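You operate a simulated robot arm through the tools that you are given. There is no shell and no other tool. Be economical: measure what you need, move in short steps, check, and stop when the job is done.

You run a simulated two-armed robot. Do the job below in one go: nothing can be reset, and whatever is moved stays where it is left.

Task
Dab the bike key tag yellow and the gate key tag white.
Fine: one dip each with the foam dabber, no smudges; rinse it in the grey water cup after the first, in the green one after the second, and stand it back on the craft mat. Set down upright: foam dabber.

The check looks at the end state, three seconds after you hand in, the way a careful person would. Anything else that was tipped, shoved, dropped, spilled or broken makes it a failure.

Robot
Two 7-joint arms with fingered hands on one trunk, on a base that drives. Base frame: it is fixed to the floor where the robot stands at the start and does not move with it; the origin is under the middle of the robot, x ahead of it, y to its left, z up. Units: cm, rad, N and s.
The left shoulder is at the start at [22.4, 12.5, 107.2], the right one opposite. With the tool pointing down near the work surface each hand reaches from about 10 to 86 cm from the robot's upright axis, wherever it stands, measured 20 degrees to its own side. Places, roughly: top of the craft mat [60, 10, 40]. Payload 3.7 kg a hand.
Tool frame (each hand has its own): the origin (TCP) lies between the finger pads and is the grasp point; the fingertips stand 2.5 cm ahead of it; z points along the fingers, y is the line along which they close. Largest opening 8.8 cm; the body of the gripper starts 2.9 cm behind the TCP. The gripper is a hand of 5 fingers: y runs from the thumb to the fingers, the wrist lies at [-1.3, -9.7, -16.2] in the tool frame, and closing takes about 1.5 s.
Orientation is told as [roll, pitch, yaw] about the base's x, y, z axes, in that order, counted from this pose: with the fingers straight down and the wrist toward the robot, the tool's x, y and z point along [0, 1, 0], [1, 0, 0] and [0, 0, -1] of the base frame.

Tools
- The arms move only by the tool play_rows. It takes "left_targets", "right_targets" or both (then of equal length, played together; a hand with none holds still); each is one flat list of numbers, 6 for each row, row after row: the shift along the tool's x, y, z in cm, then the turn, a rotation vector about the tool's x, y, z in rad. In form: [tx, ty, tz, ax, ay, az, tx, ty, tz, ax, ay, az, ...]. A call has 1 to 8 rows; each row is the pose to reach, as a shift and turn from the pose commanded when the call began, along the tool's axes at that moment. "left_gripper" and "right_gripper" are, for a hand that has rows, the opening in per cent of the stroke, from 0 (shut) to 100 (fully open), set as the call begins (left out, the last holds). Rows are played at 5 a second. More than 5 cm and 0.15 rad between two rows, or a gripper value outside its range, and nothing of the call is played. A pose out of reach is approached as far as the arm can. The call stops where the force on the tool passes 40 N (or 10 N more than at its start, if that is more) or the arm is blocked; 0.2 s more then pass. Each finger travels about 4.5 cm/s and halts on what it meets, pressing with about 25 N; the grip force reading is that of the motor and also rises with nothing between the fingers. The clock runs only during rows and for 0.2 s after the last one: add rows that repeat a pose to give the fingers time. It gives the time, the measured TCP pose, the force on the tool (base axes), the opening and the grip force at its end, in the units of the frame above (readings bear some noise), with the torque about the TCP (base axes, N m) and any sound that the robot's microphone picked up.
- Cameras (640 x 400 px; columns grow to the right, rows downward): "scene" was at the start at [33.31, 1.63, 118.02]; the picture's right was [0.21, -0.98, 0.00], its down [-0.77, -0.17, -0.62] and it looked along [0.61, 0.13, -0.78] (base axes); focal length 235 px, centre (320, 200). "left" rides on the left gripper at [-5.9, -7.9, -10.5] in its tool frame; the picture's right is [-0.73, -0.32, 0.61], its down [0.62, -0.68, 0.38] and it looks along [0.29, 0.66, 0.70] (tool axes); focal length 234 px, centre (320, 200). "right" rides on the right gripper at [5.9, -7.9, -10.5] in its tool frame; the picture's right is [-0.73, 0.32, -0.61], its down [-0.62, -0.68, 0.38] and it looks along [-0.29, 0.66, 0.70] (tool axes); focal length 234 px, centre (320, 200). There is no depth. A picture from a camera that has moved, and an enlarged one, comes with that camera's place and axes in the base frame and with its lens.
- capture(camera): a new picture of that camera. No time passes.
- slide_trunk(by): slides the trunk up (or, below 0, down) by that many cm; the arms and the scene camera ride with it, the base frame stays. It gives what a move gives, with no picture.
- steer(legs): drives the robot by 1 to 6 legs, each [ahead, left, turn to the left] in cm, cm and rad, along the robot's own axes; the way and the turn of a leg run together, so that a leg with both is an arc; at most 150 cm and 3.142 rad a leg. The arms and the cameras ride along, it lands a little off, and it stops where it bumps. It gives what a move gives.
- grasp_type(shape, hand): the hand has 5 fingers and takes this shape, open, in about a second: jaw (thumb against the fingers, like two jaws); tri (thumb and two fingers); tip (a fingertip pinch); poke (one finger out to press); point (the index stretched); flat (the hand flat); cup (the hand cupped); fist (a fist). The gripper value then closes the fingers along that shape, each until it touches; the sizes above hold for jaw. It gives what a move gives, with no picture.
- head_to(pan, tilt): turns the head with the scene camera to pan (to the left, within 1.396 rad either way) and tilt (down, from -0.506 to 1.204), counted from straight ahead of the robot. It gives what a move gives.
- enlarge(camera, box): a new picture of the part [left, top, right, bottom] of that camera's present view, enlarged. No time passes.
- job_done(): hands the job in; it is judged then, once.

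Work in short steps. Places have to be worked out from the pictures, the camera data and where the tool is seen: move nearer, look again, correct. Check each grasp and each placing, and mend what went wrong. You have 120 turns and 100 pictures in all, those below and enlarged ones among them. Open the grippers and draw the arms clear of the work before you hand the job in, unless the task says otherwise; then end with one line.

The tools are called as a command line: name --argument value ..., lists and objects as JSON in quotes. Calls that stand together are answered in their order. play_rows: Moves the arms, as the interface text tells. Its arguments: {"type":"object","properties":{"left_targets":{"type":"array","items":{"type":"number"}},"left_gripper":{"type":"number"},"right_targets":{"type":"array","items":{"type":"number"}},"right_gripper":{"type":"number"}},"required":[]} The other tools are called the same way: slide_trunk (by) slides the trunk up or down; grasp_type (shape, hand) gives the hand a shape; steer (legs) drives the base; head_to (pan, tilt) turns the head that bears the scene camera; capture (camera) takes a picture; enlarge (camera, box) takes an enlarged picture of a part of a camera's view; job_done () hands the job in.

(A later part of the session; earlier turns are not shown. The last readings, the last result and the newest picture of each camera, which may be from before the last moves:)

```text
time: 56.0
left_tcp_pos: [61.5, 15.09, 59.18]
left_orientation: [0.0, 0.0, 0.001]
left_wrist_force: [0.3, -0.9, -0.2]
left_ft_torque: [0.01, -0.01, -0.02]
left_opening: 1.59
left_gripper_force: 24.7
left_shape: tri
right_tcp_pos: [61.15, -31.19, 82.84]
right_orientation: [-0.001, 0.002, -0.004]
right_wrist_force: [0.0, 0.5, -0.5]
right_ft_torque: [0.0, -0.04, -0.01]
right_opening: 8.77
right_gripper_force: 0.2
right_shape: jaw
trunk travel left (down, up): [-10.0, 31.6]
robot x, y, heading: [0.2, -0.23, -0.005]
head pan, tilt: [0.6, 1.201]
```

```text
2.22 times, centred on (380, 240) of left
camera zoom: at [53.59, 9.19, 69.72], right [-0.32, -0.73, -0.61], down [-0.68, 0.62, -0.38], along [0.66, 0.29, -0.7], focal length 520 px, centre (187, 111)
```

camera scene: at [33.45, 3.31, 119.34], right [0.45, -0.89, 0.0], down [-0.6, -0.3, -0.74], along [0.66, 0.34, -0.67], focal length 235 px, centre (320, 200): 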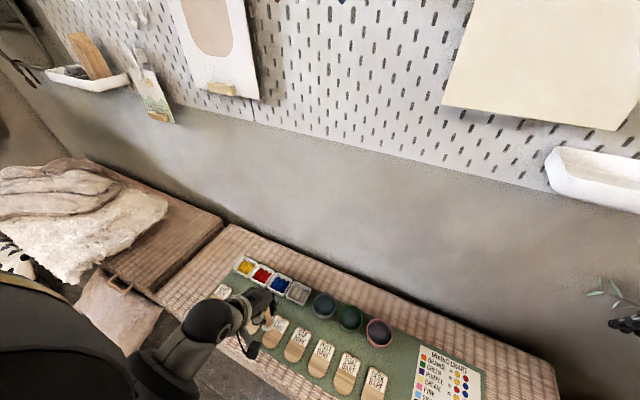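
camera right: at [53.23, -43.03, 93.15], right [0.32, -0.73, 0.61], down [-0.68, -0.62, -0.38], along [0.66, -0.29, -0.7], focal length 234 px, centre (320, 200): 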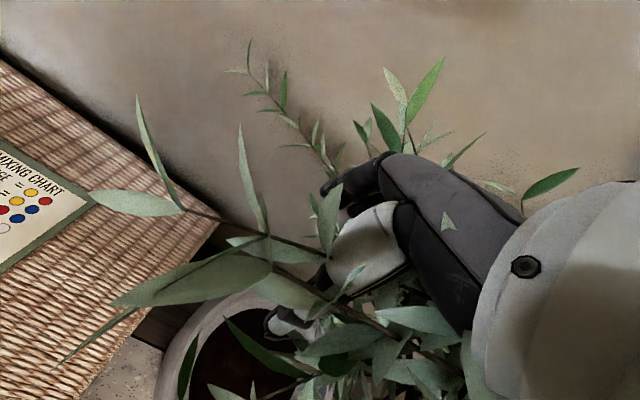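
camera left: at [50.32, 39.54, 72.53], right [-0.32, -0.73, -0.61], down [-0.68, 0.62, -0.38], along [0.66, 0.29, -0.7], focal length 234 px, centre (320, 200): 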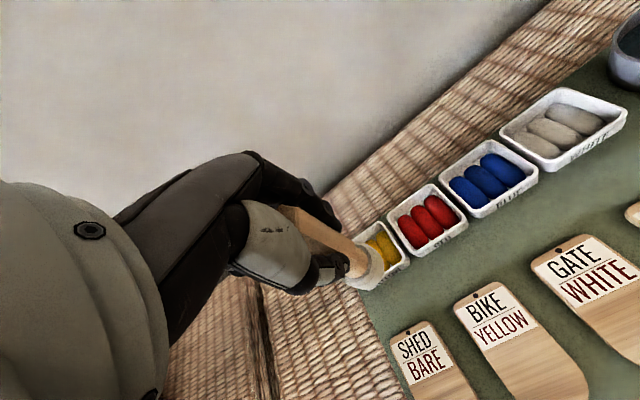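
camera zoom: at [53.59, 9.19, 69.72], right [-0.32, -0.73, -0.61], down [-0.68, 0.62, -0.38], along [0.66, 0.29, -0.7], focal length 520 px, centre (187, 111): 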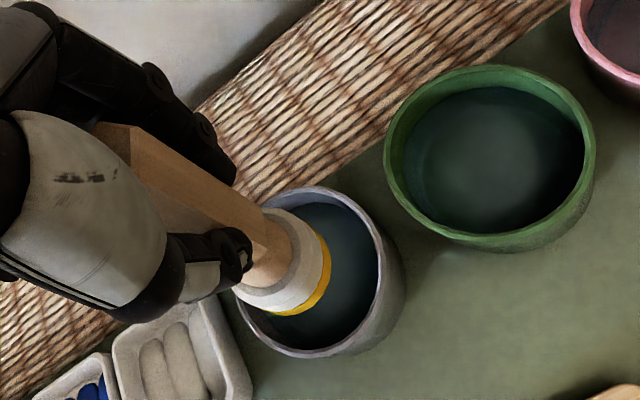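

The foam is well inside the rim. I'll descend into the water.

play_rows --left_targets '[-0.1, 0.1, 1, 0, 0, 0, -0.1, 0.1, 2, 0, 0, 0, -0.1, 0.1, 3, 0, 0, 0, -0.1, 0.1, 3, 0, 0, 0]'

enlarge --camera "left" --box '[260, 150, 500, 330]'

```text
time: 57.0
left_tcp_pos: [61.59, 15.04, 56.13]
left_orientation: [0.002, 0.001, 0.002]
left_wrist_force: [0.0, -0.2, -0.5]
left_ft_torque: [0.0, 0.02, -0.05]
left_opening: 1.64
left_gripper_force: 25.1
left_shape: tri
right_tcp_pos: [61.25, -31.2, 82.81]
right_orientation: [0.0, 0.001, -0.005]
right_wrist_force: [-0.4, -0.1, -0.2]
right_ft_torque: [-0.01, -0.01, -0.02]
right_opening: 8.77
right_gripper_force: 0.1
right_shape: jaw
trunk travel left (down, up): [-10.0, 31.6]
robot x, y, heading: [-0.16, -0.52, -0.001]
head pan, tilt: [0.6, 1.201]
```

```text
2.22 times, centred on (380, 240) of left
camera zoom: at [53.67, 9.15, 66.67], right [-0.32, -0.73, -0.61], down [-0.68, 0.62, -0.38], along [0.66, 0.29, -0.7], focal length 520 px, centre (187, 111)
```

zoom: 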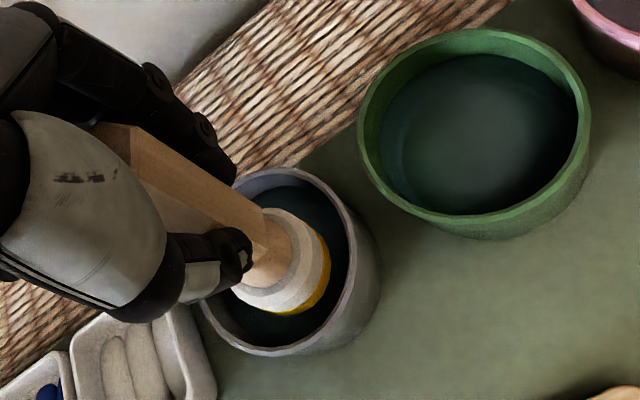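

It's centred and entering the water. I'll go 1.3 cm deeper.

play_rows --left_targets '[0, 0, 0.5, 0, 0, 0, 0, 0, 1, 0, 0, 0, 0, 0, 1.3, 0, 0, 0, 0, 0, 1.3, 0, 0, 0]'

enlarge --camera "left" --box '[280, 170, 440, 310]'

```text
time: 58.0
left_tcp_pos: [61.66, 15.02, 54.98]
left_orientation: [0.0, 0.001, 0.002]
left_wrist_force: [0.1, -1.2, -0.3]
left_ft_torque: [0.0, 0.03, 0.03]
left_opening: 1.62
left_gripper_force: 24.7
left_shape: tri
right_tcp_pos: [61.11, -31.13, 82.9]
right_orientation: [-0.001, -0.001, -0.006]
right_wrist_force: [0.4, -0.3, 0.5]
right_ft_torque: [0.0, -0.03, 0.0]
right_opening: 8.77
right_gripper_force: 0.0
right_shape: jaw
trunk travel left (down, up): [-10.0, 31.6]
robot x, y, heading: [0.08, -0.74, -0.005]
head pan, tilt: [0.6, 1.201]
```

```text
2.86 times, centred on (360, 240) of left
camera zoom: at [53.67, 9.24, 65.52], right [-0.32, -0.73, -0.61], down [-0.68, 0.62, -0.38], along [0.66, 0.29, -0.7], focal length 669 px, centre (206, 86)
```

zoom: 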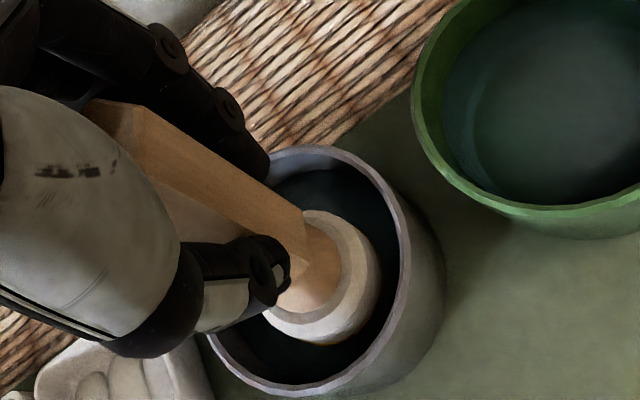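

The yellow is almost entirely rinsed or submerged. I'll go down 0.4 more, dwell, then lift out and look.

play_rows --left_targets '[0, 0, 0.4, 0, 0, 0, 0, 0, 0.4, 0, 0, 0, 0, 0, 0.4, 0, 0, 0, 0, 0, 0.4, 0, 0, 0, 0, 0, 0.4, 0, 0, 0]'

play_rows --left_targets '[0, 0, -1, 0, 0, 0, 0, 0, -3, 0, 0, 0, 0, 0, -5, 0, 0, 0, 0, 0, -7, 0, 0, 0, 0, 0, -8.5, 0, 0, 0, 0, 0, -8.5, 0, 0, 0]'

enlarge --camera "left" --box '[260, 150, 500, 330]'

enlarge --camera "scene" --box '[220, 250, 380, 370]'

```text
time: 59.1
left_tcp_pos: [61.73, 15.04, 54.59]
left_orientation: [-0.002, 0.001, 0.002]
left_wrist_force: [-0.9, -0.3, 0.0]
left_ft_torque: [0.03, -0.01, 0.0]
left_opening: 1.59
left_gripper_force: 25.3
left_shape: tri
right_tcp_pos: [61.25, -31.11, 82.89]
right_orientation: [0.0, 0.0, -0.005]
right_wrist_force: [-0.2, 0.1, 0.1]
right_ft_torque: [0.01, 0.03, -0.03]
right_opening: 8.79
right_gripper_force: 0.1
right_shape: jaw
trunk travel left (down, up): [-10.0, 31.6]
robot x, y, heading: [0.12, -0.55, -0.004]
head pan, tilt: [0.6, 1.201]
```

```text
time: 60.5
left_tcp_pos: [61.71, 15.07, 63.06]
left_orientation: [0.0, 0.001, 0.001]
left_wrist_force: [0.0, 0.7, -0.2]
left_ft_torque: [-0.02, 0.01, 0.01]
left_opening: 1.63
left_gripper_force: 25.1
left_shape: tri
right_tcp_pos: [61.15, -31.09, 83.02]
right_orientation: [0.0, -0.001, -0.006]
right_wrist_force: [0.6, 0.1, -0.9]
right_ft_torque: [-0.01, 0.01, -0.03]
right_opening: 8.77
right_gripper_force: 0.0
right_shape: jaw
trunk travel left (down, up): [-10.0, 31.6]
robot x, y, heading: [-0.44, -0.32, -0.007]
head pan, tilt: [0.6, 1.201]
```

```text
2.22 times, centred on (380, 240) of left
camera zoom: at [53.81, 9.1, 73.57], right [-0.32, -0.73, -0.61], down [-0.68, 0.62, -0.38], along [0.66, 0.29, -0.7], focal length 520 px, centre (187, 111)
```

zoom: 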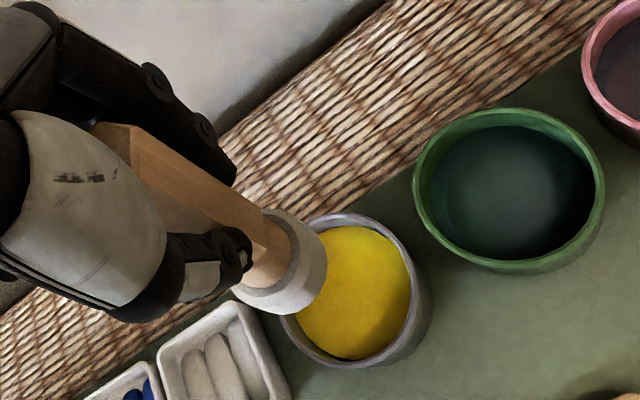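

```text
3.33 times, centred on (300, 310) of scene
camera zoom: at [31.37, 4.65, 117.87], right [0.69, -0.72, 0.0], down [-0.58, -0.55, -0.6], along [0.44, 0.42, -0.8], focal length 782 px, centre (387, -167)
```

zoom: 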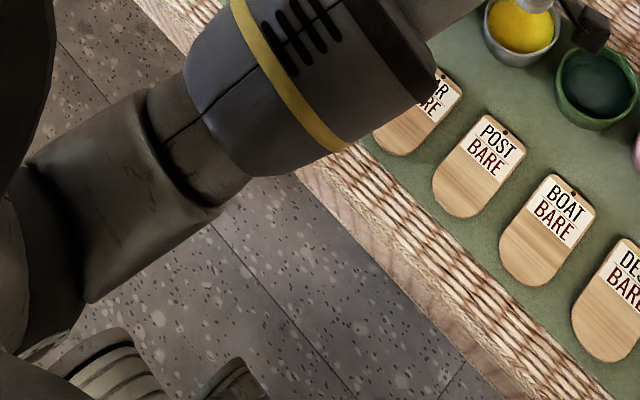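

The water turned yellow and the foam is clean. Next I'll move over the white tray near (62.1,25.5) and descend to z≈57.

play_rows --left_targets '[3, 0.2, 0, 0, 0, 0, 6.5, 0.3, 0, 0, 0, 0, 9.7, 0.4, 0, 0, 0, 0, 9.7, 0.4, 0, 0, 0, 0, 9.7, 0.4, 2, 0, 0, 0, 9.7, 0.4, 4, 0, 0, 0, 9.7, 0.4, 6, 0, 0, 0, 9.7, 0.4, 6, 0, 0, 0]'

enlarge --camera "left" --box '[260, 170, 460, 330]'

```text
time: 62.4
left_tcp_pos: [62.05, 24.8, 57.19]
left_orientation: [0.0, 0.0, 0.001]
left_wrist_force: [0.0, -0.1, 0.4]
left_ft_torque: [0.0, 0.01, 0.01]
left_opening: 1.6
left_gripper_force: 25.1
left_shape: tri
right_tcp_pos: [61.14, -31.05, 82.87]
right_orientation: [0.0, 0.0, -0.006]
right_wrist_force: [-0.3, -0.7, 0.0]
right_ft_torque: [0.02, 0.0, 0.02]
right_opening: 8.76
right_gripper_force: 0.0
right_shape: jaw
trunk travel left (down, up): [-10.0, 31.6]
robot x, y, heading: [0.02, -0.17, -0.005]
head pan, tilt: [0.6, 1.201]
```

```text
2.50 times, centred on (360, 250) of left
camera zoom: at [54.11, 18.86, 67.63], right [-0.32, -0.73, -0.61], down [-0.68, 0.62, -0.38], along [0.66, 0.29, -0.7], focal length 585 px, centre (220, 75)
```

zoom: 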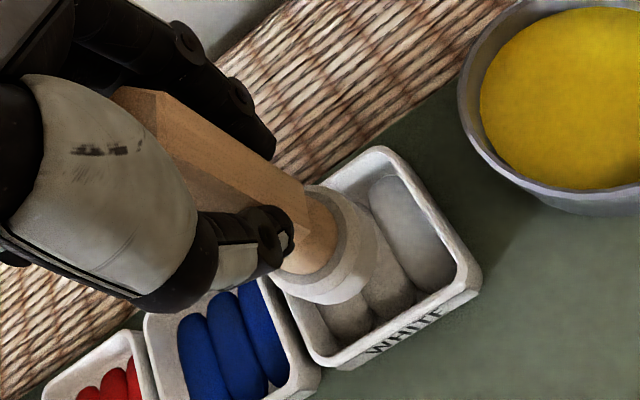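

The relative view matches the yellow dip. I'll lower to z≈53.7 as before.

play_rows --left_targets '[0, -0.15, 1, 0, 0, 0, 0, -0.15, 2, 0, 0, 0, 0, -0.15, 2.8, 0, 0, 0, 0, -0.15, 3.2, 0, 0, 0, 0, -0.15, 3.5, 0, 0, 0, 0, -0.15, 3.5, 0, 0, 0]'

enlarge --camera "left" --box '[300, 200, 420, 300]'

```text
time: 63.8
left_tcp_pos: [61.87, 24.79, 53.76]
left_orientation: [0.0, 0.002, 0.003]
left_wrist_force: [0.3, -0.8, 0.5]
left_ft_torque: [0.02, -0.02, -0.02]
left_opening: 1.6
left_gripper_force: 25.2
left_shape: tri
right_tcp_pos: [61.13, -31.12, 83.03]
right_orientation: [0.0, 0.0, -0.006]
right_wrist_force: [0.6, 0.5, 0.6]
right_ft_torque: [0.0, 0.03, 0.01]
right_opening: 8.75
right_gripper_force: 0.0
right_shape: jaw
trunk travel left (down, up): [-10.0, 31.6]
robot x, y, heading: [-0.02, -0.34, -0.003]
head pan, tilt: [0.6, 1.201]
```

```text
4.00 times, centred on (360, 250) of left
camera zoom: at [53.96, 18.85, 64.16], right [-0.32, -0.73, -0.61], down [-0.68, 0.62, -0.38], along [0.66, 0.29, -0.7], focal length 937 px, centre (160, 0)
```

zoom: 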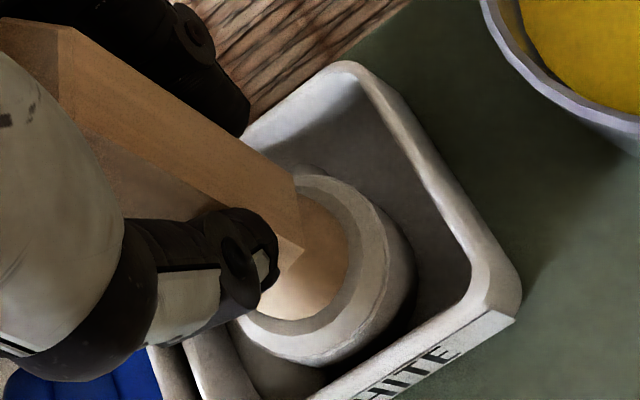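

One lump of white has gone onto the foam, so the dip is done. I'll lift straight up and move over to the gate tag near (47.7,33.2).

play_rows --left_targets '[0, 0, -1, 0, 0, 0, 0, 0, -2.5, 0, 0, 0, 0, 0, -4.5, 0, 0, 0, 0, 0, -6.5, 0, 0, 0, 0, 0, -8, 0, 0, 0, 0, 0, -8, 0, 0, 0]'

play_rows --left_targets '[2, -3.5, 0, 0, 0, 0, 4, -7, 0, 0, 0, 0, 6, -10.5, 0, 0, 0, 0, 7.7, -13.9, 0, 0, 0, 0, 7.7, -13.9, 0, 0, 0, 0, 7.7, -13.9, 0, 0, 0, 0]'

enlarge --camera "left" --box '[240, 150, 480, 350]'

```text
time: 65.2
left_tcp_pos: [61.84, 24.83, 61.77]
left_orientation: [0.0, 0.002, 0.002]
left_wrist_force: [-0.3, -0.7, -0.7]
left_ft_torque: [-0.02, 0.04, 0.01]
left_opening: 1.65
left_gripper_force: 24.8
left_shape: tri
right_tcp_pos: [61.11, -31.23, 82.89]
right_orientation: [0.0, 0.0, -0.005]
right_wrist_force: [0.0, -0.5, -0.2]
right_ft_torque: [0.01, 0.04, -0.04]
right_opening: 8.75
right_gripper_force: 0.1
right_shape: jaw
trunk travel left (down, up): [-10.0, 31.6]
robot x, y, heading: [0.38, -0.83, 0.002]
head pan, tilt: [0.6, 1.201]
```

```text
time: 66.5
left_tcp_pos: [47.59, 32.47, 61.37]
left_orientation: [-0.002, 0.002, 0.001]
left_wrist_force: [-0.4, -0.3, -1.0]
left_ft_torque: [0.01, 0.0, -0.01]
left_opening: 1.57
left_gripper_force: 25.3
left_shape: tri
right_tcp_pos: [61.2, -31.08, 82.82]
right_orientation: [0.0, 0.002, -0.003]
right_wrist_force: [-0.4, 0.4, -0.4]
right_ft_torque: [0.02, -0.01, -0.02]
right_opening: 8.8
right_gripper_force: 0.0
right_shape: jaw
trunk travel left (down, up): [-10.0, 31.6]
robot x, y, heading: [-0.24, -0.42, -0.004]
head pan, tilt: [0.6, 1.201]
```

```text
2.00 times, centred on (360, 250) of left
camera zoom: at [39.68, 26.56, 71.86], right [-0.32, -0.73, -0.61], down [-0.68, 0.62, -0.38], along [0.65, 0.29, -0.7], focal length 468 px, centre (240, 100)
```

zoom: 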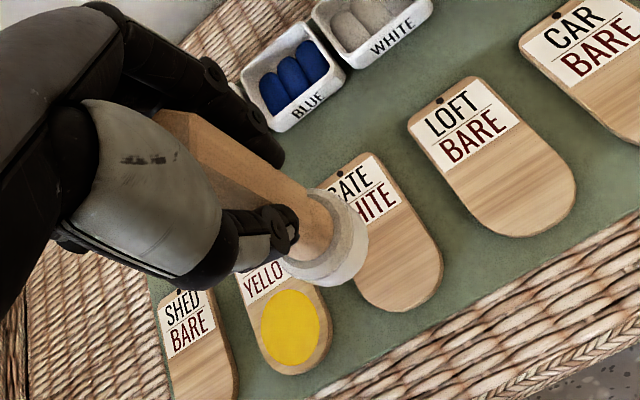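

The view nearly matches the bike-dab framing. I'll shift slightly (+0.35,+0.35), lower to z≈54.6 and check.

play_rows --left_targets '[0.35, 0.35, 1, 0, 0, 0, 0.35, 0.35, 2.5, 0, 0, 0, 0.35, 0.35, 4, 0, 0, 0, 0.35, 0.35, 5.5, 0, 0, 0, 0.35, 0.35, 6.8, 0, 0, 0, 0.35, 0.35, 6.8, 0, 0, 0, 0.35, 0.35, 6.8, 0, 0, 0]'

enlarge --camera "left" --box '[300, 190, 420, 300]'

enlarge --camera "scene" --box '[200, 260, 300, 340]'

```text
time: 68.2
left_tcp_pos: [48.09, 32.63, 54.72]
left_orientation: [-0.001, 0.001, 0.003]
left_wrist_force: [-0.9, 0.6, -1.3]
left_ft_torque: [-0.02, 0.02, -0.02]
left_opening: 1.6
left_gripper_force: 25.1
left_shape: tri
right_tcp_pos: [61.19, -31.07, 82.84]
right_orientation: [0.002, 0.001, -0.006]
right_wrist_force: [0.6, -0.1, -0.5]
right_ft_torque: [-0.01, 0.02, -0.01]
right_opening: 8.78
right_gripper_force: 0.0
right_shape: jaw
trunk travel left (down, up): [-10.0, 31.6]
robot x, y, heading: [-0.03, -0.15, -0.004]
head pan, tilt: [0.6, 1.201]
```

```text
3.64 times, centred on (360, 245) of left
camera zoom: at [40.18, 26.76, 65.25], right [-0.32, -0.73, -0.61], down [-0.68, 0.62, -0.38], along [0.66, 0.29, -0.7], focal length 852 px, centre (174, 36)
```

zoom: 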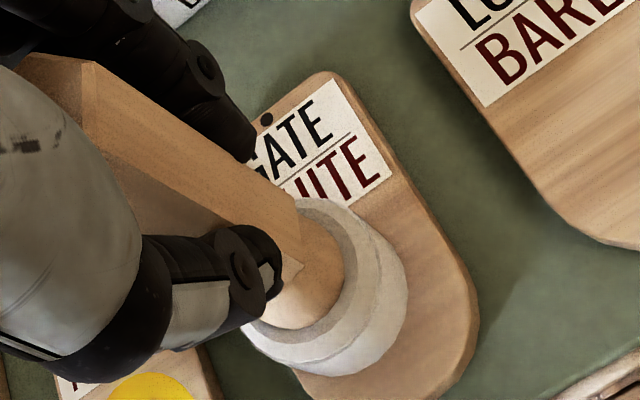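

```text
5.00 times, centred on (250, 300) of scene
camera zoom: at [32.29, 4.88, 119.18], right [0.65, -0.76, 0.0], down [-0.52, -0.44, -0.73], along [0.55, 0.47, -0.69], focal length 1173 px, centre (670, -300)
```

zoom: 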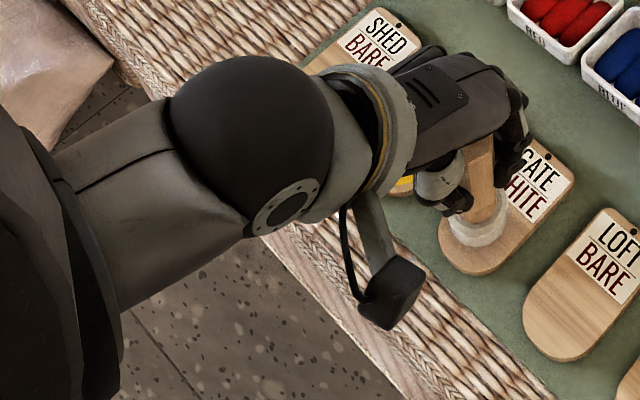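

It's almost identical to the bike alignment. I'll shift -0.2 in y and -0.15 in x, then lower to dab at z≈53.75.

play_rows --left_targets '[-0.2, -0.15, 0, 0, 0, 0, -0.2, -0.15, 0.35, 0, 0, 0, -0.2, -0.15, 0.7, 0, 0, 0, -0.2, -0.15, 0.95, 0, 0, 0, -0.2, -0.15, 0.95, 0, 0, 0]'

enlarge --camera "left" --box '[300, 190, 420, 300]'

```text
time: 69.3
left_tcp_pos: [47.89, 32.51, 53.92]
left_orientation: [0.001, 0.0, 0.001]
left_wrist_force: [-1.6, 0.4, 2.7]
left_ft_torque: [-0.04, 0.06, 0.01]
left_opening: 1.62
left_gripper_force: 25.2
left_shape: tri
right_tcp_pos: [61.21, -31.09, 82.87]
right_orientation: [-0.001, -0.001, -0.003]
right_wrist_force: [-0.6, -1.0, -0.4]
right_ft_torque: [-0.02, 0.0, 0.03]
right_opening: 8.75
right_gripper_force: 0.0
right_shape: jaw
trunk travel left (down, up): [-10.0, 31.6]
robot x, y, heading: [0.02, -0.44, -0.003]
head pan, tilt: [0.6, 1.201]
```

```text
3.64 times, centred on (360, 245) of left
camera zoom: at [40.04, 26.67, 64.35], right [-0.32, -0.73, -0.61], down [-0.68, 0.62, -0.38], along [0.66, 0.29, -0.7], focal length 852 px, centre (174, 36)
```

zoom: 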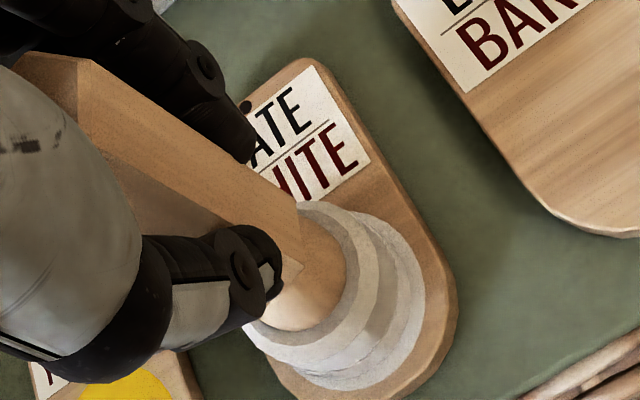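

A white disc shows under the foam with 2.7 N of contact. I'll lift straight up and check.

play_rows --left_targets '[0, 0, -0.5, 0, 0, 0, 0, 0, -2, 0, 0, 0, 0, 0, -4, 0, 0, 0, 0, 0, -6, 0, 0, 0, 0, 0, -8, 0, 0, 0, 0, 0, -9, 0, 0, 0, 0, 0, -9, 0, 0, 0]'

enlarge --camera "left" --box '[240, 150, 480, 350]'

```text
time: 71.0
left_tcp_pos: [47.83, 32.49, 62.83]
left_orientation: [0.0, 0.003, 0.001]
left_wrist_force: [0.5, -0.4, -0.2]
left_ft_torque: [0.01, 0.03, 0.02]
left_opening: 1.61
left_gripper_force: 25.2
left_shape: tri
right_tcp_pos: [61.15, -31.02, 82.73]
right_orientation: [0.0, 0.003, -0.006]
right_wrist_force: [0.5, -0.2, 0.6]
right_ft_torque: [0.01, 0.01, -0.01]
right_opening: 8.77
right_gripper_force: 0.1
right_shape: jaw
trunk travel left (down, up): [-10.0, 31.6]
robot x, y, heading: [-0.31, -0.21, -0.006]
head pan, tilt: [0.6, 1.201]
```

```text
2.00 times, centred on (360, 250) of left
camera zoom: at [40.04, 26.62, 73.39], right [-0.32, -0.73, -0.61], down [-0.68, 0.62, -0.38], along [0.65, 0.29, -0.7], focal length 468 px, centre (240, 100)
```

zoom: 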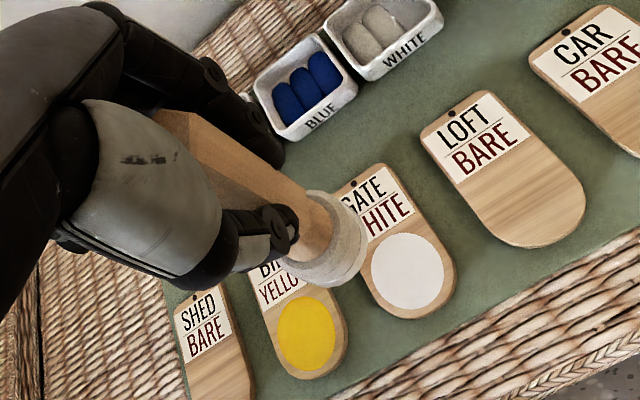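

A clean white disc is on the gate tag. I'll tuck the right hand a bit inward to clear the plant, bring the left hand toward the green cup, then drive right 16 cm for rinsing and placing.

play_rows --right_targets '[4, 0, 0, 0, 0, 0, 8, 0, 0, 0, 0, 0, 12, 0, 0, 0, 0, 0, 14, 0, 0, 0, 0, 0, 14, 0, 0, 0, 0, 0]' --left_targets '[-1, 1, 0, 0, 0, 0, -2, 3, 0, 0, 0, 0, -2, 5, 0, 0, 0, 0, -2, 6, 0, 0, 0, 0, -2, 6, 0, 0, 0, 0]'

steer --legs '[[0, -16, 0]]'

enlarge --camera "left" --box '[240, 90, 560, 330]'

enlarge --camera "scene" --box '[240, 240, 420, 380]'

```text
time: 72.2
left_tcp_pos: [54.16, 30.3, 62.85]
left_orientation: [-0.001, -0.003, 0.002]
left_wrist_force: [-0.2, -0.3, 0.3]
left_ft_torque: [0.01, 0.02, 0.03]
left_opening: 1.61
left_gripper_force: 24.9
left_shape: tri
right_tcp_pos: [61.38, -16.96, 82.74]
right_orientation: [0.0, 0.0, -0.004]
right_wrist_force: [0.5, 0.3, 1.0]
right_ft_torque: [0.01, 0.0, 0.0]
right_opening: 8.77
right_gripper_force: 0.0
right_shape: jaw
trunk travel left (down, up): [-10.0, 31.6]
robot x, y, heading: [0.05, -0.46, -0.006]
head pan, tilt: [0.6, 1.201]
```

```text
time: 73.6
left_tcp_pos: [53.84, 14.8, 62.61]
left_orientation: [0.0, 0.003, 0.008]
left_wrist_force: [0.0, 0.1, -0.2]
left_ft_torque: [0.0, -0.03, 0.0]
left_opening: 1.62
left_gripper_force: 24.9
left_shape: tri
right_tcp_pos: [61.43, -32.73, 82.64]
right_orientation: [0.0, -0.001, -0.001]
right_wrist_force: [-0.1, 1.0, -0.1]
right_ft_torque: [0.06, 0.0, 0.02]
right_opening: 8.78
right_gripper_force: 0.2
right_shape: jaw
trunk travel left (down, up): [-10.0, 31.6]
robot x, y, heading: [0.05, -15.99, 0.003]
head pan, tilt: [0.6, 1.201]
```

```text
1.67 times, centred on (400, 210) of left
camera zoom: at [46.07, 8.9, 73.18], right [-0.32, -0.73, -0.61], down [-0.69, 0.62, -0.38], along [0.65, 0.29, -0.7], focal length 390 px, centre (187, 183)
```

zoom: 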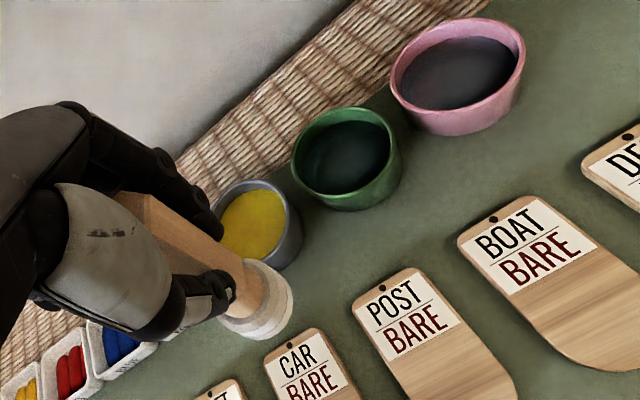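

```text
2.86 times, centred on (330, 310) of scene
camera zoom: at [31.67, -10.73, 118.49], right [0.69, -0.72, 0.0], down [-0.54, -0.51, -0.67], along [0.48, 0.46, -0.75], focal length 670 px, centre (291, -114)
```

zoom: 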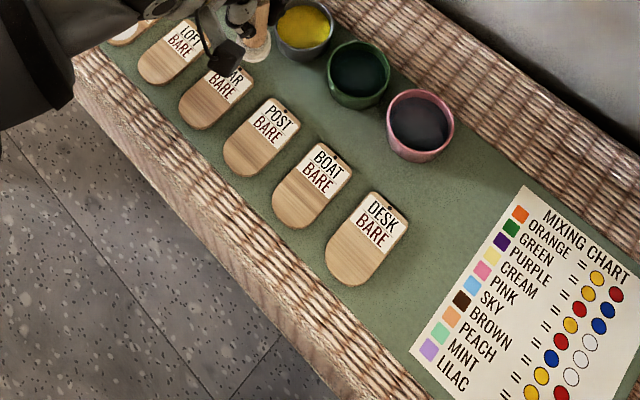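

The green cup's rim centre is near (61.0,7.7). I'll move over it and come down to z≈59.

play_rows --left_targets '[-2.5, 2.5, 0, 0, 0, 0, -5, 5, 0, 0, 0, 0, -7.75, 7.4, 0, 0, 0, 0, -7.75, 7.4, 0, 0, 0, 0, -7.75, 7.4, 1.5, 0, 0, 0, -7.75, 7.4, 3.5, 0, 0, 0, -7.75, 7.4, 3.5, 0, 0, 0]'

enlarge --camera "left" --box '[260, 150, 500, 330]'

```text
time: 75.2
left_tcp_pos: [61.46, 7.13, 59.15]
left_orientation: [0.0, 0.002, 0.006]
left_wrist_force: [0.2, 0.3, -0.7]
left_ft_torque: [0.0, -0.03, -0.01]
left_opening: 1.63
left_gripper_force: 24.8
left_shape: tri
right_tcp_pos: [61.54, -32.58, 82.69]
right_orientation: [-0.001, 0.0, 0.001]
right_wrist_force: [0.3, 0.2, 0.1]
right_ft_torque: [0.01, 0.01, 0.0]
right_opening: 8.79
right_gripper_force: 0.1
right_shape: jaw
trunk travel left (down, up): [-10.0, 31.6]
robot x, y, heading: [0.16, -16.44, 0.001]
head pan, tilt: [0.6, 1.201]
```

```text
2.22 times, centred on (380, 240) of left
camera zoom: at [53.56, 1.22, 69.66], right [-0.32, -0.73, -0.61], down [-0.69, 0.62, -0.38], along [0.65, 0.29, -0.7], focal length 520 px, centre (187, 111)
```

zoom: 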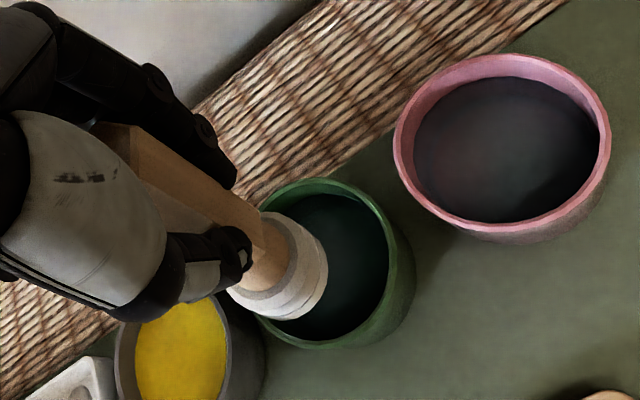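

The alignment is like the grey cup, only about 0.4 cm off in y. I'll correct and go in to the same depth, then dwell.

play_rows --left_targets '[-0.4, 0, 0, 0, 0, 0, -0.4, 0, 1, 0, 0, 0, -0.4, 0, 2, 0, 0, 0, -0.4, 0, 3, 0, 0, 0, -0.4, 0, 4, 0, 0, 0, -0.4, 0, 4.6, 0, 0, 0, -0.4, 0, 4.6, 0, 0, 0, -0.4, 0, 4.6, 0, 0, 0]'

enlarge --camera "left" --box '[280, 170, 440, 310]'

play_rows --left_targets '[0, 0, 0, 0, 0, 0, 0, 0, -1, 0, 0, 0, 0, 0, -3, 0, 0, 0, 0, 0, -5, 0, 0, 0, 0, 0, -7, 0, 0, 0, 0, 0, -8.3, 0, 0, 0, 0, 0, -8.3, 0, 0, 0]'

enlarge --camera "left" --box '[260, 150, 500, 330]'

```text
time: 77.0
left_tcp_pos: [61.6, 6.77, 54.55]
left_orientation: [-0.001, -0.001, 0.007]
left_wrist_force: [-0.7, -0.9, 0.0]
left_ft_torque: [-0.01, 0.03, 0.02]
left_opening: 1.6
left_gripper_force: 24.9
left_shape: tri
right_tcp_pos: [61.38, -32.56, 82.63]
right_orientation: [0.0, 0.002, -0.001]
right_wrist_force: [0.2, -0.7, 0.1]
right_ft_torque: [-0.03, -0.01, 0.0]
right_opening: 8.8
right_gripper_force: 0.0
right_shape: jaw
trunk travel left (down, up): [-10.0, 31.6]
robot x, y, heading: [0.38, -16.15, 0.0]
head pan, tilt: [0.6, 1.201]
```

```text
2.86 times, centred on (360, 240) of left
camera zoom: at [53.66, 0.72, 65.09], right [-0.32, -0.73, -0.61], down [-0.69, 0.62, -0.38], along [0.65, 0.29, -0.7], focal length 669 px, centre (206, 86)
```

zoom: 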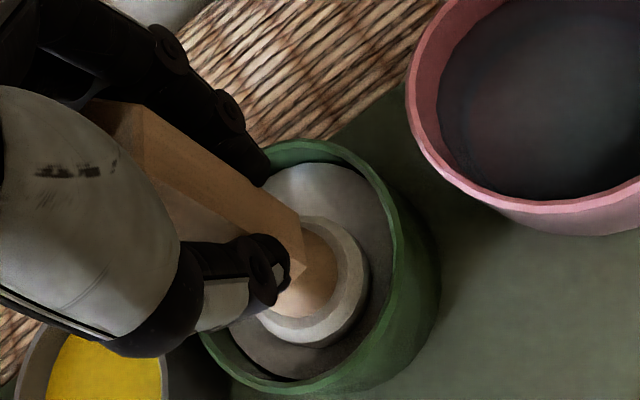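

```text
time: 78.6
left_tcp_pos: [61.48, 6.67, 62.69]
left_orientation: [-0.001, 0.003, 0.005]
left_wrist_force: [0.6, -0.3, 0.0]
left_ft_torque: [0.01, 0.05, 0.02]
left_opening: 1.62
left_gripper_force: 24.8
left_shape: tri
right_tcp_pos: [61.49, -32.57, 82.57]
right_orientation: [0.0, 0.0, -0.001]
right_wrist_force: [1.0, 0.2, 0.2]
right_ft_torque: [0.01, -0.02, 0.03]
right_opening: 8.76
right_gripper_force: 0.1
right_shape: jaw
trunk travel left (down, up): [-10.0, 31.6]
robot x, y, heading: [0.35, -15.94, -0.001]
head pan, tilt: [0.6, 1.201]
```

```text
2.22 times, centred on (380, 240) of left
camera zoom: at [53.48, 0.83, 73.27], right [-0.32, -0.73, -0.61], down [-0.69, 0.62, -0.38], along [0.65, 0.29, -0.7], focal length 520 px, centre (187, 111)
```

zoom: 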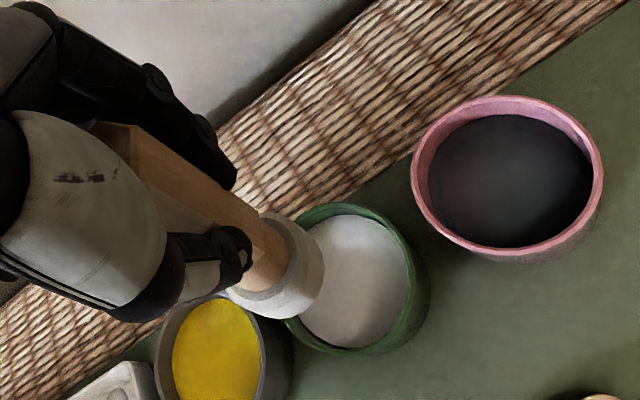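

The green cup's water is now white and the foam is clean. Next I'll move toward the free mat spot between the DESK tag and the chart at about (51.3,-9.8), passing behind the pink cup.

play_rows --left_targets '[-0.5, -3.5, 0, 0, 0, 0, -1.5, -7, 0, 0, 0, 0, -3, -10, 0, 0, 0, 0, -6, -10, 1, 0, 0, 0, -10, -10, 2, 0, 0, 0, -14, -10, 3, 0, 0, 0, -17.2, -10, 4, 0, 0, 0, -17.2, -10, 4, 0, 0, 0]'

enlarge --camera "left" --box '[240, 130, 520, 330]'

enlarge --camera "scene" --box '[280, 240, 460, 380]'

```text
time: 80.4
left_tcp_pos: [51.71, -10.37, 59.05]
left_orientation: [0.0, -0.001, 0.007]
left_wrist_force: [0.3, 0.1, -0.8]
left_ft_torque: [-0.02, 0.01, -0.04]
left_opening: 1.62
left_gripper_force: 25.4
left_shape: tri
right_tcp_pos: [61.38, -32.58, 82.74]
right_orientation: [0.0, 0.0, 0.0]
right_wrist_force: [0.4, 0.4, 0.3]
right_ft_torque: [0.01, 0.01, 0.02]
right_opening: 8.79
right_gripper_force: 0.0
right_shape: jaw
trunk travel left (down, up): [-10.0, 31.6]
robot x, y, heading: [-0.23, -15.73, 0.005]
head pan, tilt: [0.6, 1.201]
```

```text
2.00 times, centred on (380, 230) of left
camera zoom: at [43.8, -16.36, 69.55], right [-0.32, -0.73, -0.61], down [-0.69, 0.62, -0.38], along [0.66, 0.29, -0.7], focal length 468 px, centre (200, 140)
```

zoom: 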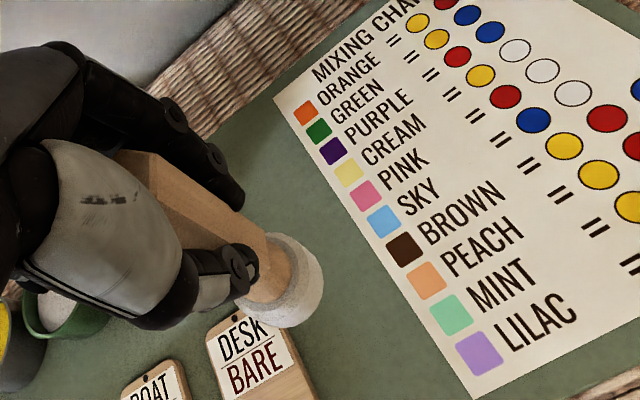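

```text
2.86 times, centred on (370, 310) of scene
camera zoom: at [30.85, -11.54, 117.02], right [0.68, -0.73, 0.0], down [-0.63, -0.59, -0.5], along [0.37, 0.34, -0.86], focal length 670 px, centre (177, -114)
```

zoom: 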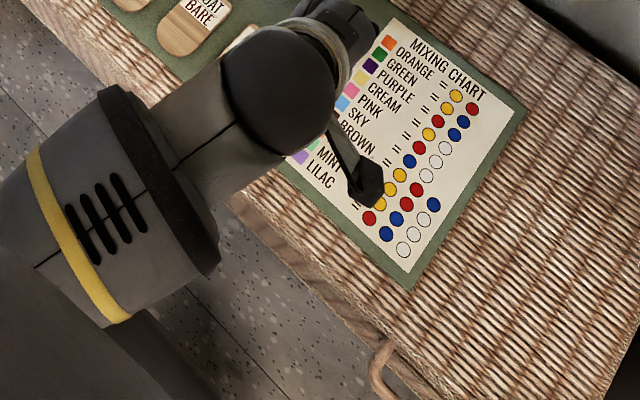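

The landing point is between the DESK tag and the chart. I'll shift +0.7 in y for more margin from the chart and lower to z≈53.7.

play_rows --left_targets '[0.7, 0, 1, 0, 0, 0, 0.7, 0, 2.5, 0, 0, 0, 0.7, 0, 4, 0, 0, 0, 0.7, 0, 5, 0, 0, 0, 0.7, 0, 5.3, 0, 0, 0, 0.7, 0, 5.3, 0, 0, 0]'

enlarge --camera "left" --box '[280, 170, 440, 310]'

```text
time: 81.8
left_tcp_pos: [51.71, -9.89, 53.57]
left_orientation: [-0.001, 0.001, 0.005]
left_wrist_force: [-0.8, 0.9, -0.2]
left_ft_torque: [-0.04, 0.03, 0.01]
left_opening: 1.6
left_gripper_force: 25.2
left_shape: tri
right_tcp_pos: [61.44, -32.52, 82.64]
right_orientation: [0.001, -0.001, -0.001]
right_wrist_force: [-0.3, -0.3, 0.1]
right_ft_torque: [0.02, -0.01, 0.02]
right_opening: 8.76
right_gripper_force: 0.1
right_shape: jaw
trunk travel left (down, up): [-10.0, 31.6]
robot x, y, heading: [-0.12, -16.27, -0.005]
head pan, tilt: [0.6, 1.201]
```

```text
2.86 times, centred on (360, 240) of left
camera zoom: at [43.75, -15.82, 64.1], right [-0.32, -0.73, -0.61], down [-0.69, 0.62, -0.38], along [0.65, 0.29, -0.7], focal length 669 px, centre (206, 86)
```

zoom: 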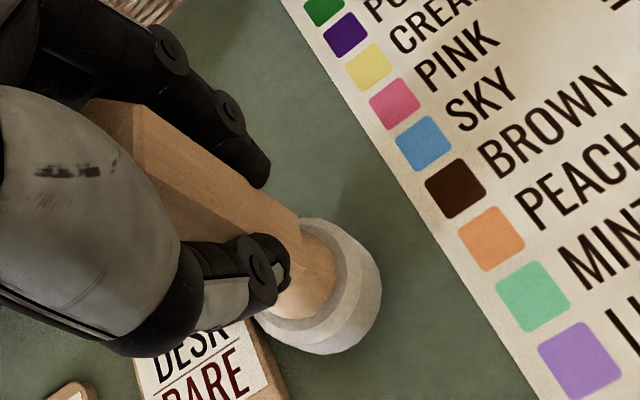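

There is clear mat all around the foam. I'll lower gently to contact.

play_rows --left_targets '[0, 0, 0.15, 0, 0, 0, 0, 0, 0.3, 0, 0, 0, 0, 0, 0.3, 0, 0, 0, 0, 0, 0.3, 0, 0, 0]'

```text
time: 82.8
left_tcp_pos: [51.56, -9.88, 53.22]
left_orientation: [0.0, 0.001, 0.008]
left_wrist_force: [0.6, -0.6, -0.1]
left_ft_torque: [-0.01, 0.0, 0.0]
left_opening: 1.61
left_gripper_force: 24.7
left_shape: tri
right_tcp_pos: [61.44, -32.62, 82.59]
right_orientation: [0.001, 0.001, -0.001]
right_wrist_force: [0.9, 0.2, 0.0]
right_ft_torque: [0.03, 0.01, -0.04]
right_opening: 8.77
right_gripper_force: 0.0
right_shape: jaw
trunk travel left (down, up): [-10.0, 31.6]
robot x, y, heading: [0.26, -16.24, 0.006]
head pan, tilt: [0.6, 1.201]
```

No contact yet. I'll lower another 0.2 cm.

play_rows --left_targets '[0, 0, 0.1, 0, 0, 0, 0, 0, 0.2, 0, 0, 0, 0, 0, 0.2, 0, 0, 0, 0, 0, 0.2, 0, 0, 0]'

enlarge --camera "left" --box '[280, 170, 440, 310]'

```text
time: 83.8
left_tcp_pos: [51.43, -9.99, 53.2]
left_orientation: [-0.001, -0.002, 0.006]
left_wrist_force: [0.4, 0.9, 10.2]
left_ft_torque: [0.04, -0.04, 0.01]
left_opening: 1.66
left_gripper_force: 24.5
left_shape: tri
right_tcp_pos: [61.38, -32.58, 82.74]
right_orientation: [-0.001, 0.001, -0.001]
right_wrist_force: [0.3, 0.3, 0.2]
right_ft_torque: [0.01, -0.02, 0.01]
right_opening: 8.8
right_gripper_force: 0.0
right_shape: jaw
trunk travel left (down, up): [-10.0, 31.6]
robot x, y, heading: [0.32, -16.31, 0.002]
head pan, tilt: [0.6, 1.201]
```

```text
2.86 times, centred on (360, 240) of left
camera zoom: at [43.63, -15.82, 63.61], right [-0.32, -0.73, -0.61], down [-0.68, 0.62, -0.39], along [0.66, 0.29, -0.69], focal length 669 px, centre (206, 86)
```

zoom: 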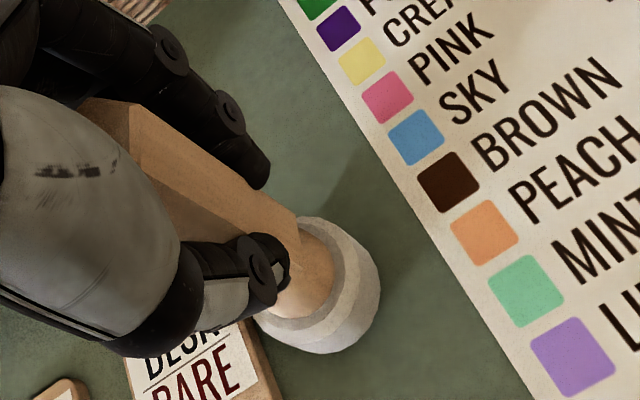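

It's firmly on the mat (10 N). I'll ease up 0.1 cm and open in stages.

play_rows --left_targets '[0, 0, -0.12, 0, 0, 0, 0, 0, -0.12, 0, 0, 0]'

play_rows --left_targets '[0, 0, 0, 0, 0, 0, 0, 0, 0, 0, 0, 0, 0, 0, 0, 0, 0, 0, 0, 0, 0, 0, 0, 0, 0, 0, 0, 0, 0, 0, 0, 0, 0, 0, 0, 0]' --left_gripper 40

enlarge --camera "left" --box '[260, 150, 440, 310]'

```text
time: 84.4
left_tcp_pos: [51.51, -9.87, 53.24]
left_orientation: [-0.001, 0.003, 0.006]
left_wrist_force: [0.4, 0.9, 3.5]
left_ft_torque: [0.01, -0.04, 0.0]
left_opening: 1.64
left_gripper_force: 24.5
left_shape: tri
right_tcp_pos: [61.3, -32.53, 82.61]
right_orientation: [0.001, -0.001, 0.0]
right_wrist_force: [0.4, -0.4, 0.0]
right_ft_torque: [-0.03, 0.04, -0.02]
right_opening: 8.77
right_gripper_force: 0.0
right_shape: jaw
trunk travel left (down, up): [-10.0, 31.6]
robot x, y, heading: [0.1, -16.41, 0.001]
head pan, tilt: [0.6, 1.201]
```

```text
time: 85.8
left_tcp_pos: [51.63, -9.9, 53.14]
left_orientation: [-0.001, 0.002, 0.007]
left_wrist_force: [0.2, -0.2, 0.0]
left_ft_torque: [-0.01, -0.01, -0.03]
left_opening: 3.48
left_gripper_force: 0.0
left_shape: tri
right_tcp_pos: [61.29, -32.5, 82.65]
right_orientation: [0.0, -0.001, 0.0]
right_wrist_force: [-0.7, 0.0, -0.6]
right_ft_torque: [-0.02, 0.0, 0.03]
right_opening: 8.78
right_gripper_force: 0.0
right_shape: jaw
trunk travel left (down, up): [-10.0, 31.6]
robot x, y, heading: [-0.23, -16.17, 0.0]
head pan, tilt: [0.6, 1.201]
```

```text
2.50 times, centred on (350, 230) of left
camera zoom: at [43.69, -15.82, 63.73], right [-0.32, -0.73, -0.61], down [-0.69, 0.62, -0.38], along [0.65, 0.29, -0.7], focal length 585 px, centre (245, 125)
```

zoom: 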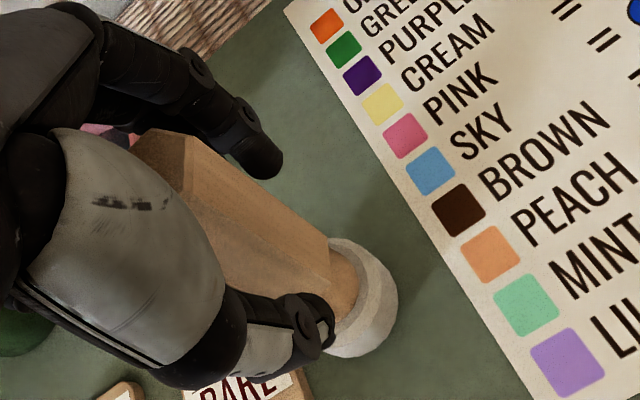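

It's released and standing upright. I'll open fully, then rise straight up slowly.

play_rows --left_targets '[0, 0, 0, 0, 0, 0, 0, 0, 0, 0, 0, 0, 0, 0, 0, 0, 0, 0, 0, 0, 0, 0, 0, 0, 0, 0, 0, 0, 0, 0, 0, 0, 0, 0, 0, 0]' --left_gripper 100

play_rows --left_targets '[0, 0, -1, 0, 0, 0, 0, 0, -2, 0, 0, 0, 0, 0, -3, 0, 0, 0, 0, 0, -4, 0, 0, 0, 0, 0, -5, 0, 0, 0, 0, 0, -6, 0, 0, 0, 0, 0, -6, 0, 0, 0]'

enlarge --camera "left" --box '[240, 150, 480, 330]'

```text
time: 87.2
left_tcp_pos: [51.45, -9.87, 53.24]
left_orientation: [-0.001, 0.002, 0.006]
left_wrist_force: [0.5, -0.3, 0.4]
left_ft_torque: [-0.02, 0.0, -0.04]
left_opening: 8.75
left_gripper_force: 0.0
left_shape: tri
right_tcp_pos: [61.48, -32.53, 82.73]
right_orientation: [0.0, -0.002, 0.001]
right_wrist_force: [-0.5, 0.0, -0.6]
right_ft_torque: [0.02, -0.04, -0.02]
right_opening: 8.8
right_gripper_force: 0.0
right_shape: jaw
trunk travel left (down, up): [-10.0, 31.6]
robot x, y, heading: [0.17, -16.49, 0.0]
head pan, tilt: [0.6, 1.201]
```

```text
time: 88.8
left_tcp_pos: [51.36, -9.73, 59.02]
left_orientation: [0.0, 0.003, 0.007]
left_wrist_force: [0.3, 0.3, -0.1]
left_ft_torque: [0.01, -0.03, -0.01]
left_opening: 8.75
left_gripper_force: 0.0
left_shape: tri
right_tcp_pos: [61.38, -32.5, 82.63]
right_orientation: [0.002, 0.001, 0.0]
right_wrist_force: [-0.1, 0.4, -1.3]
right_ft_torque: [0.01, -0.01, 0.03]
right_opening: 8.77
right_gripper_force: 0.1
right_shape: jaw
trunk travel left (down, up): [-10.0, 31.6]
robot x, y, heading: [-0.1, -16.57, 0.002]
head pan, tilt: [0.6, 1.201]
```

```text
2.22 times, centred on (360, 240) of left
camera zoom: at [43.57, -15.59, 69.6], right [-0.32, -0.73, -0.61], down [-0.69, 0.62, -0.38], along [0.65, 0.29, -0.7], focal length 520 px, centre (231, 111)
```

zoom: 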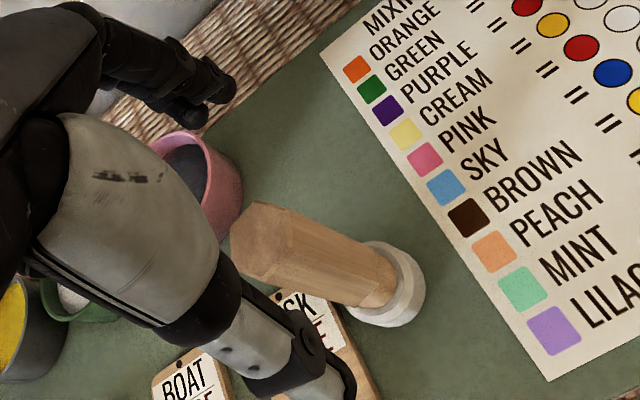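

The dabber stands upright on its own. I'll raise further, move the hand off to the left, then back the base away.

play_rows --left_targets '[0, 0, -1.5, 0, 0, 0, 0, 0, -3, 0, 0, 0, 4, 0, -3.5, 0, 0, 0, 8, 0, -4, 0, 0, 0, 12, 0, -5, 0, 0, 0, 16, 0, -6, 0, 0, 0, 20, 0, -6, 0, 0, 0, 20, 0, -6, 0, 0, 0]'

steer --legs '[[-15, 0, 0]]'

capture --camera "left"

capture --camera "scene"

```text
time: 90.6
left_tcp_pos: [51.23, 10.05, 65.32]
left_orientation: [0.001, -0.001, 0.008]
left_wrist_force: [0.6, 0.2, 0.5]
left_ft_torque: [-0.04, 0.0, -0.02]
left_opening: 8.76
left_gripper_force: 0.1
left_shape: tri
right_tcp_pos: [61.32, -32.64, 82.84]
right_orientation: [-0.001, 0.0, 0.0]
right_wrist_force: [-0.7, -1.2, 1.3]
right_ft_torque: [0.04, -0.02, -0.01]
right_opening: 8.75
right_gripper_force: 0.0
right_shape: jaw
trunk travel left (down, up): [-10.0, 31.6]
robot x, y, heading: [-0.13, -15.92, -0.001]
head pan, tilt: [0.6, 1.201]
```

```text
time: 91.9
left_tcp_pos: [36.23, 10.25, 65.18]
left_orientation: [0.0, 0.0, 0.011]
left_wrist_force: [-0.1, 0.3, 0.9]
left_ft_torque: [-0.01, 0.03, 0.01]
left_opening: 8.75
left_gripper_force: 0.1
left_shape: tri
right_tcp_pos: [46.48, -32.35, 82.63]
right_orientation: [-0.002, -0.001, 0.003]
right_wrist_force: [0.1, 0.5, -0.2]
right_ft_torque: [0.01, 0.02, 0.0]
right_opening: 8.75
right_gripper_force: 0.0
right_shape: jaw
trunk travel left (down, up): [-10.0, 31.6]
robot x, y, heading: [-15.17, -16.43, 0.005]
head pan, tilt: [0.6, 1.201]
```

```text
15 pictures are left
camera left: at [28.29, 4.26, 75.76], right [-0.32, -0.73, -0.61], down [-0.69, 0.62, -0.38], along [0.65, 0.3, -0.7], focal length 234 px, centre (320, 200)
```

left: 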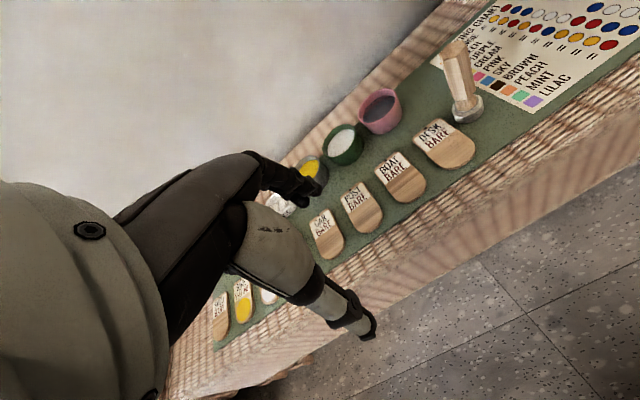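

```text
14 pictures are left
camera scene: at [15.55, -11.69, 116.68], right [0.69, -0.73, 0.0], down [-0.65, -0.61, -0.46], along [0.33, 0.31, -0.89], focal length 235 px, centre (320, 200)
```

scene: 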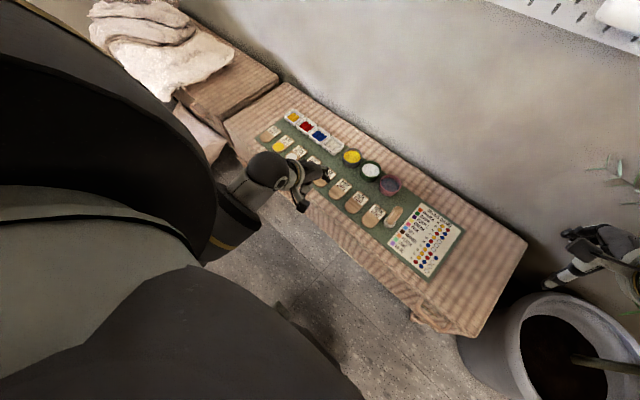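

Both tags are dabbed, the cups and trays are in place, the dabber stands upright on the mat, and both arms are clear with open hands. A last close look before I hand in.

enlarge --camera "scene" --box '[250, 100, 470, 270]'

enlarge --camera "left" --box '[290, 20, 550, 280]'

```text
2.35 times, centred on (360, 185) of scene
camera zoom: at [15.55, -11.69, 116.68], right [0.69, -0.73, 0.0], down [-0.65, -0.61, -0.46], along [0.33, 0.31, -0.89], focal length 552 px, centre (226, 235)
```

zoom: 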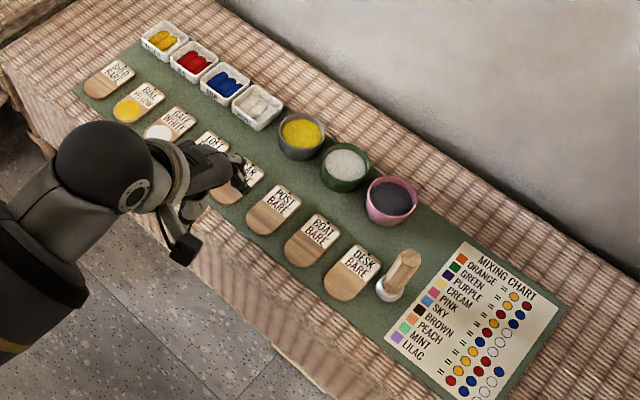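

```text
1.54 times, centred on (420, 150) of left
camera zoom: at [28.29, 4.26, 75.76], right [-0.32, -0.73, -0.61], down [-0.69, 0.62, -0.38], along [0.65, 0.3, -0.7], focal length 360 px, centre (166, 277)
```

zoom: 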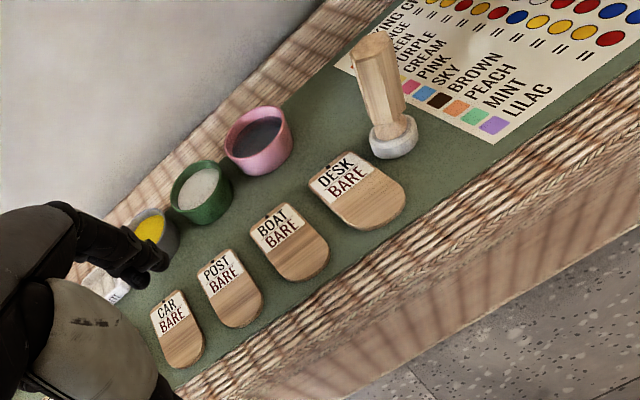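

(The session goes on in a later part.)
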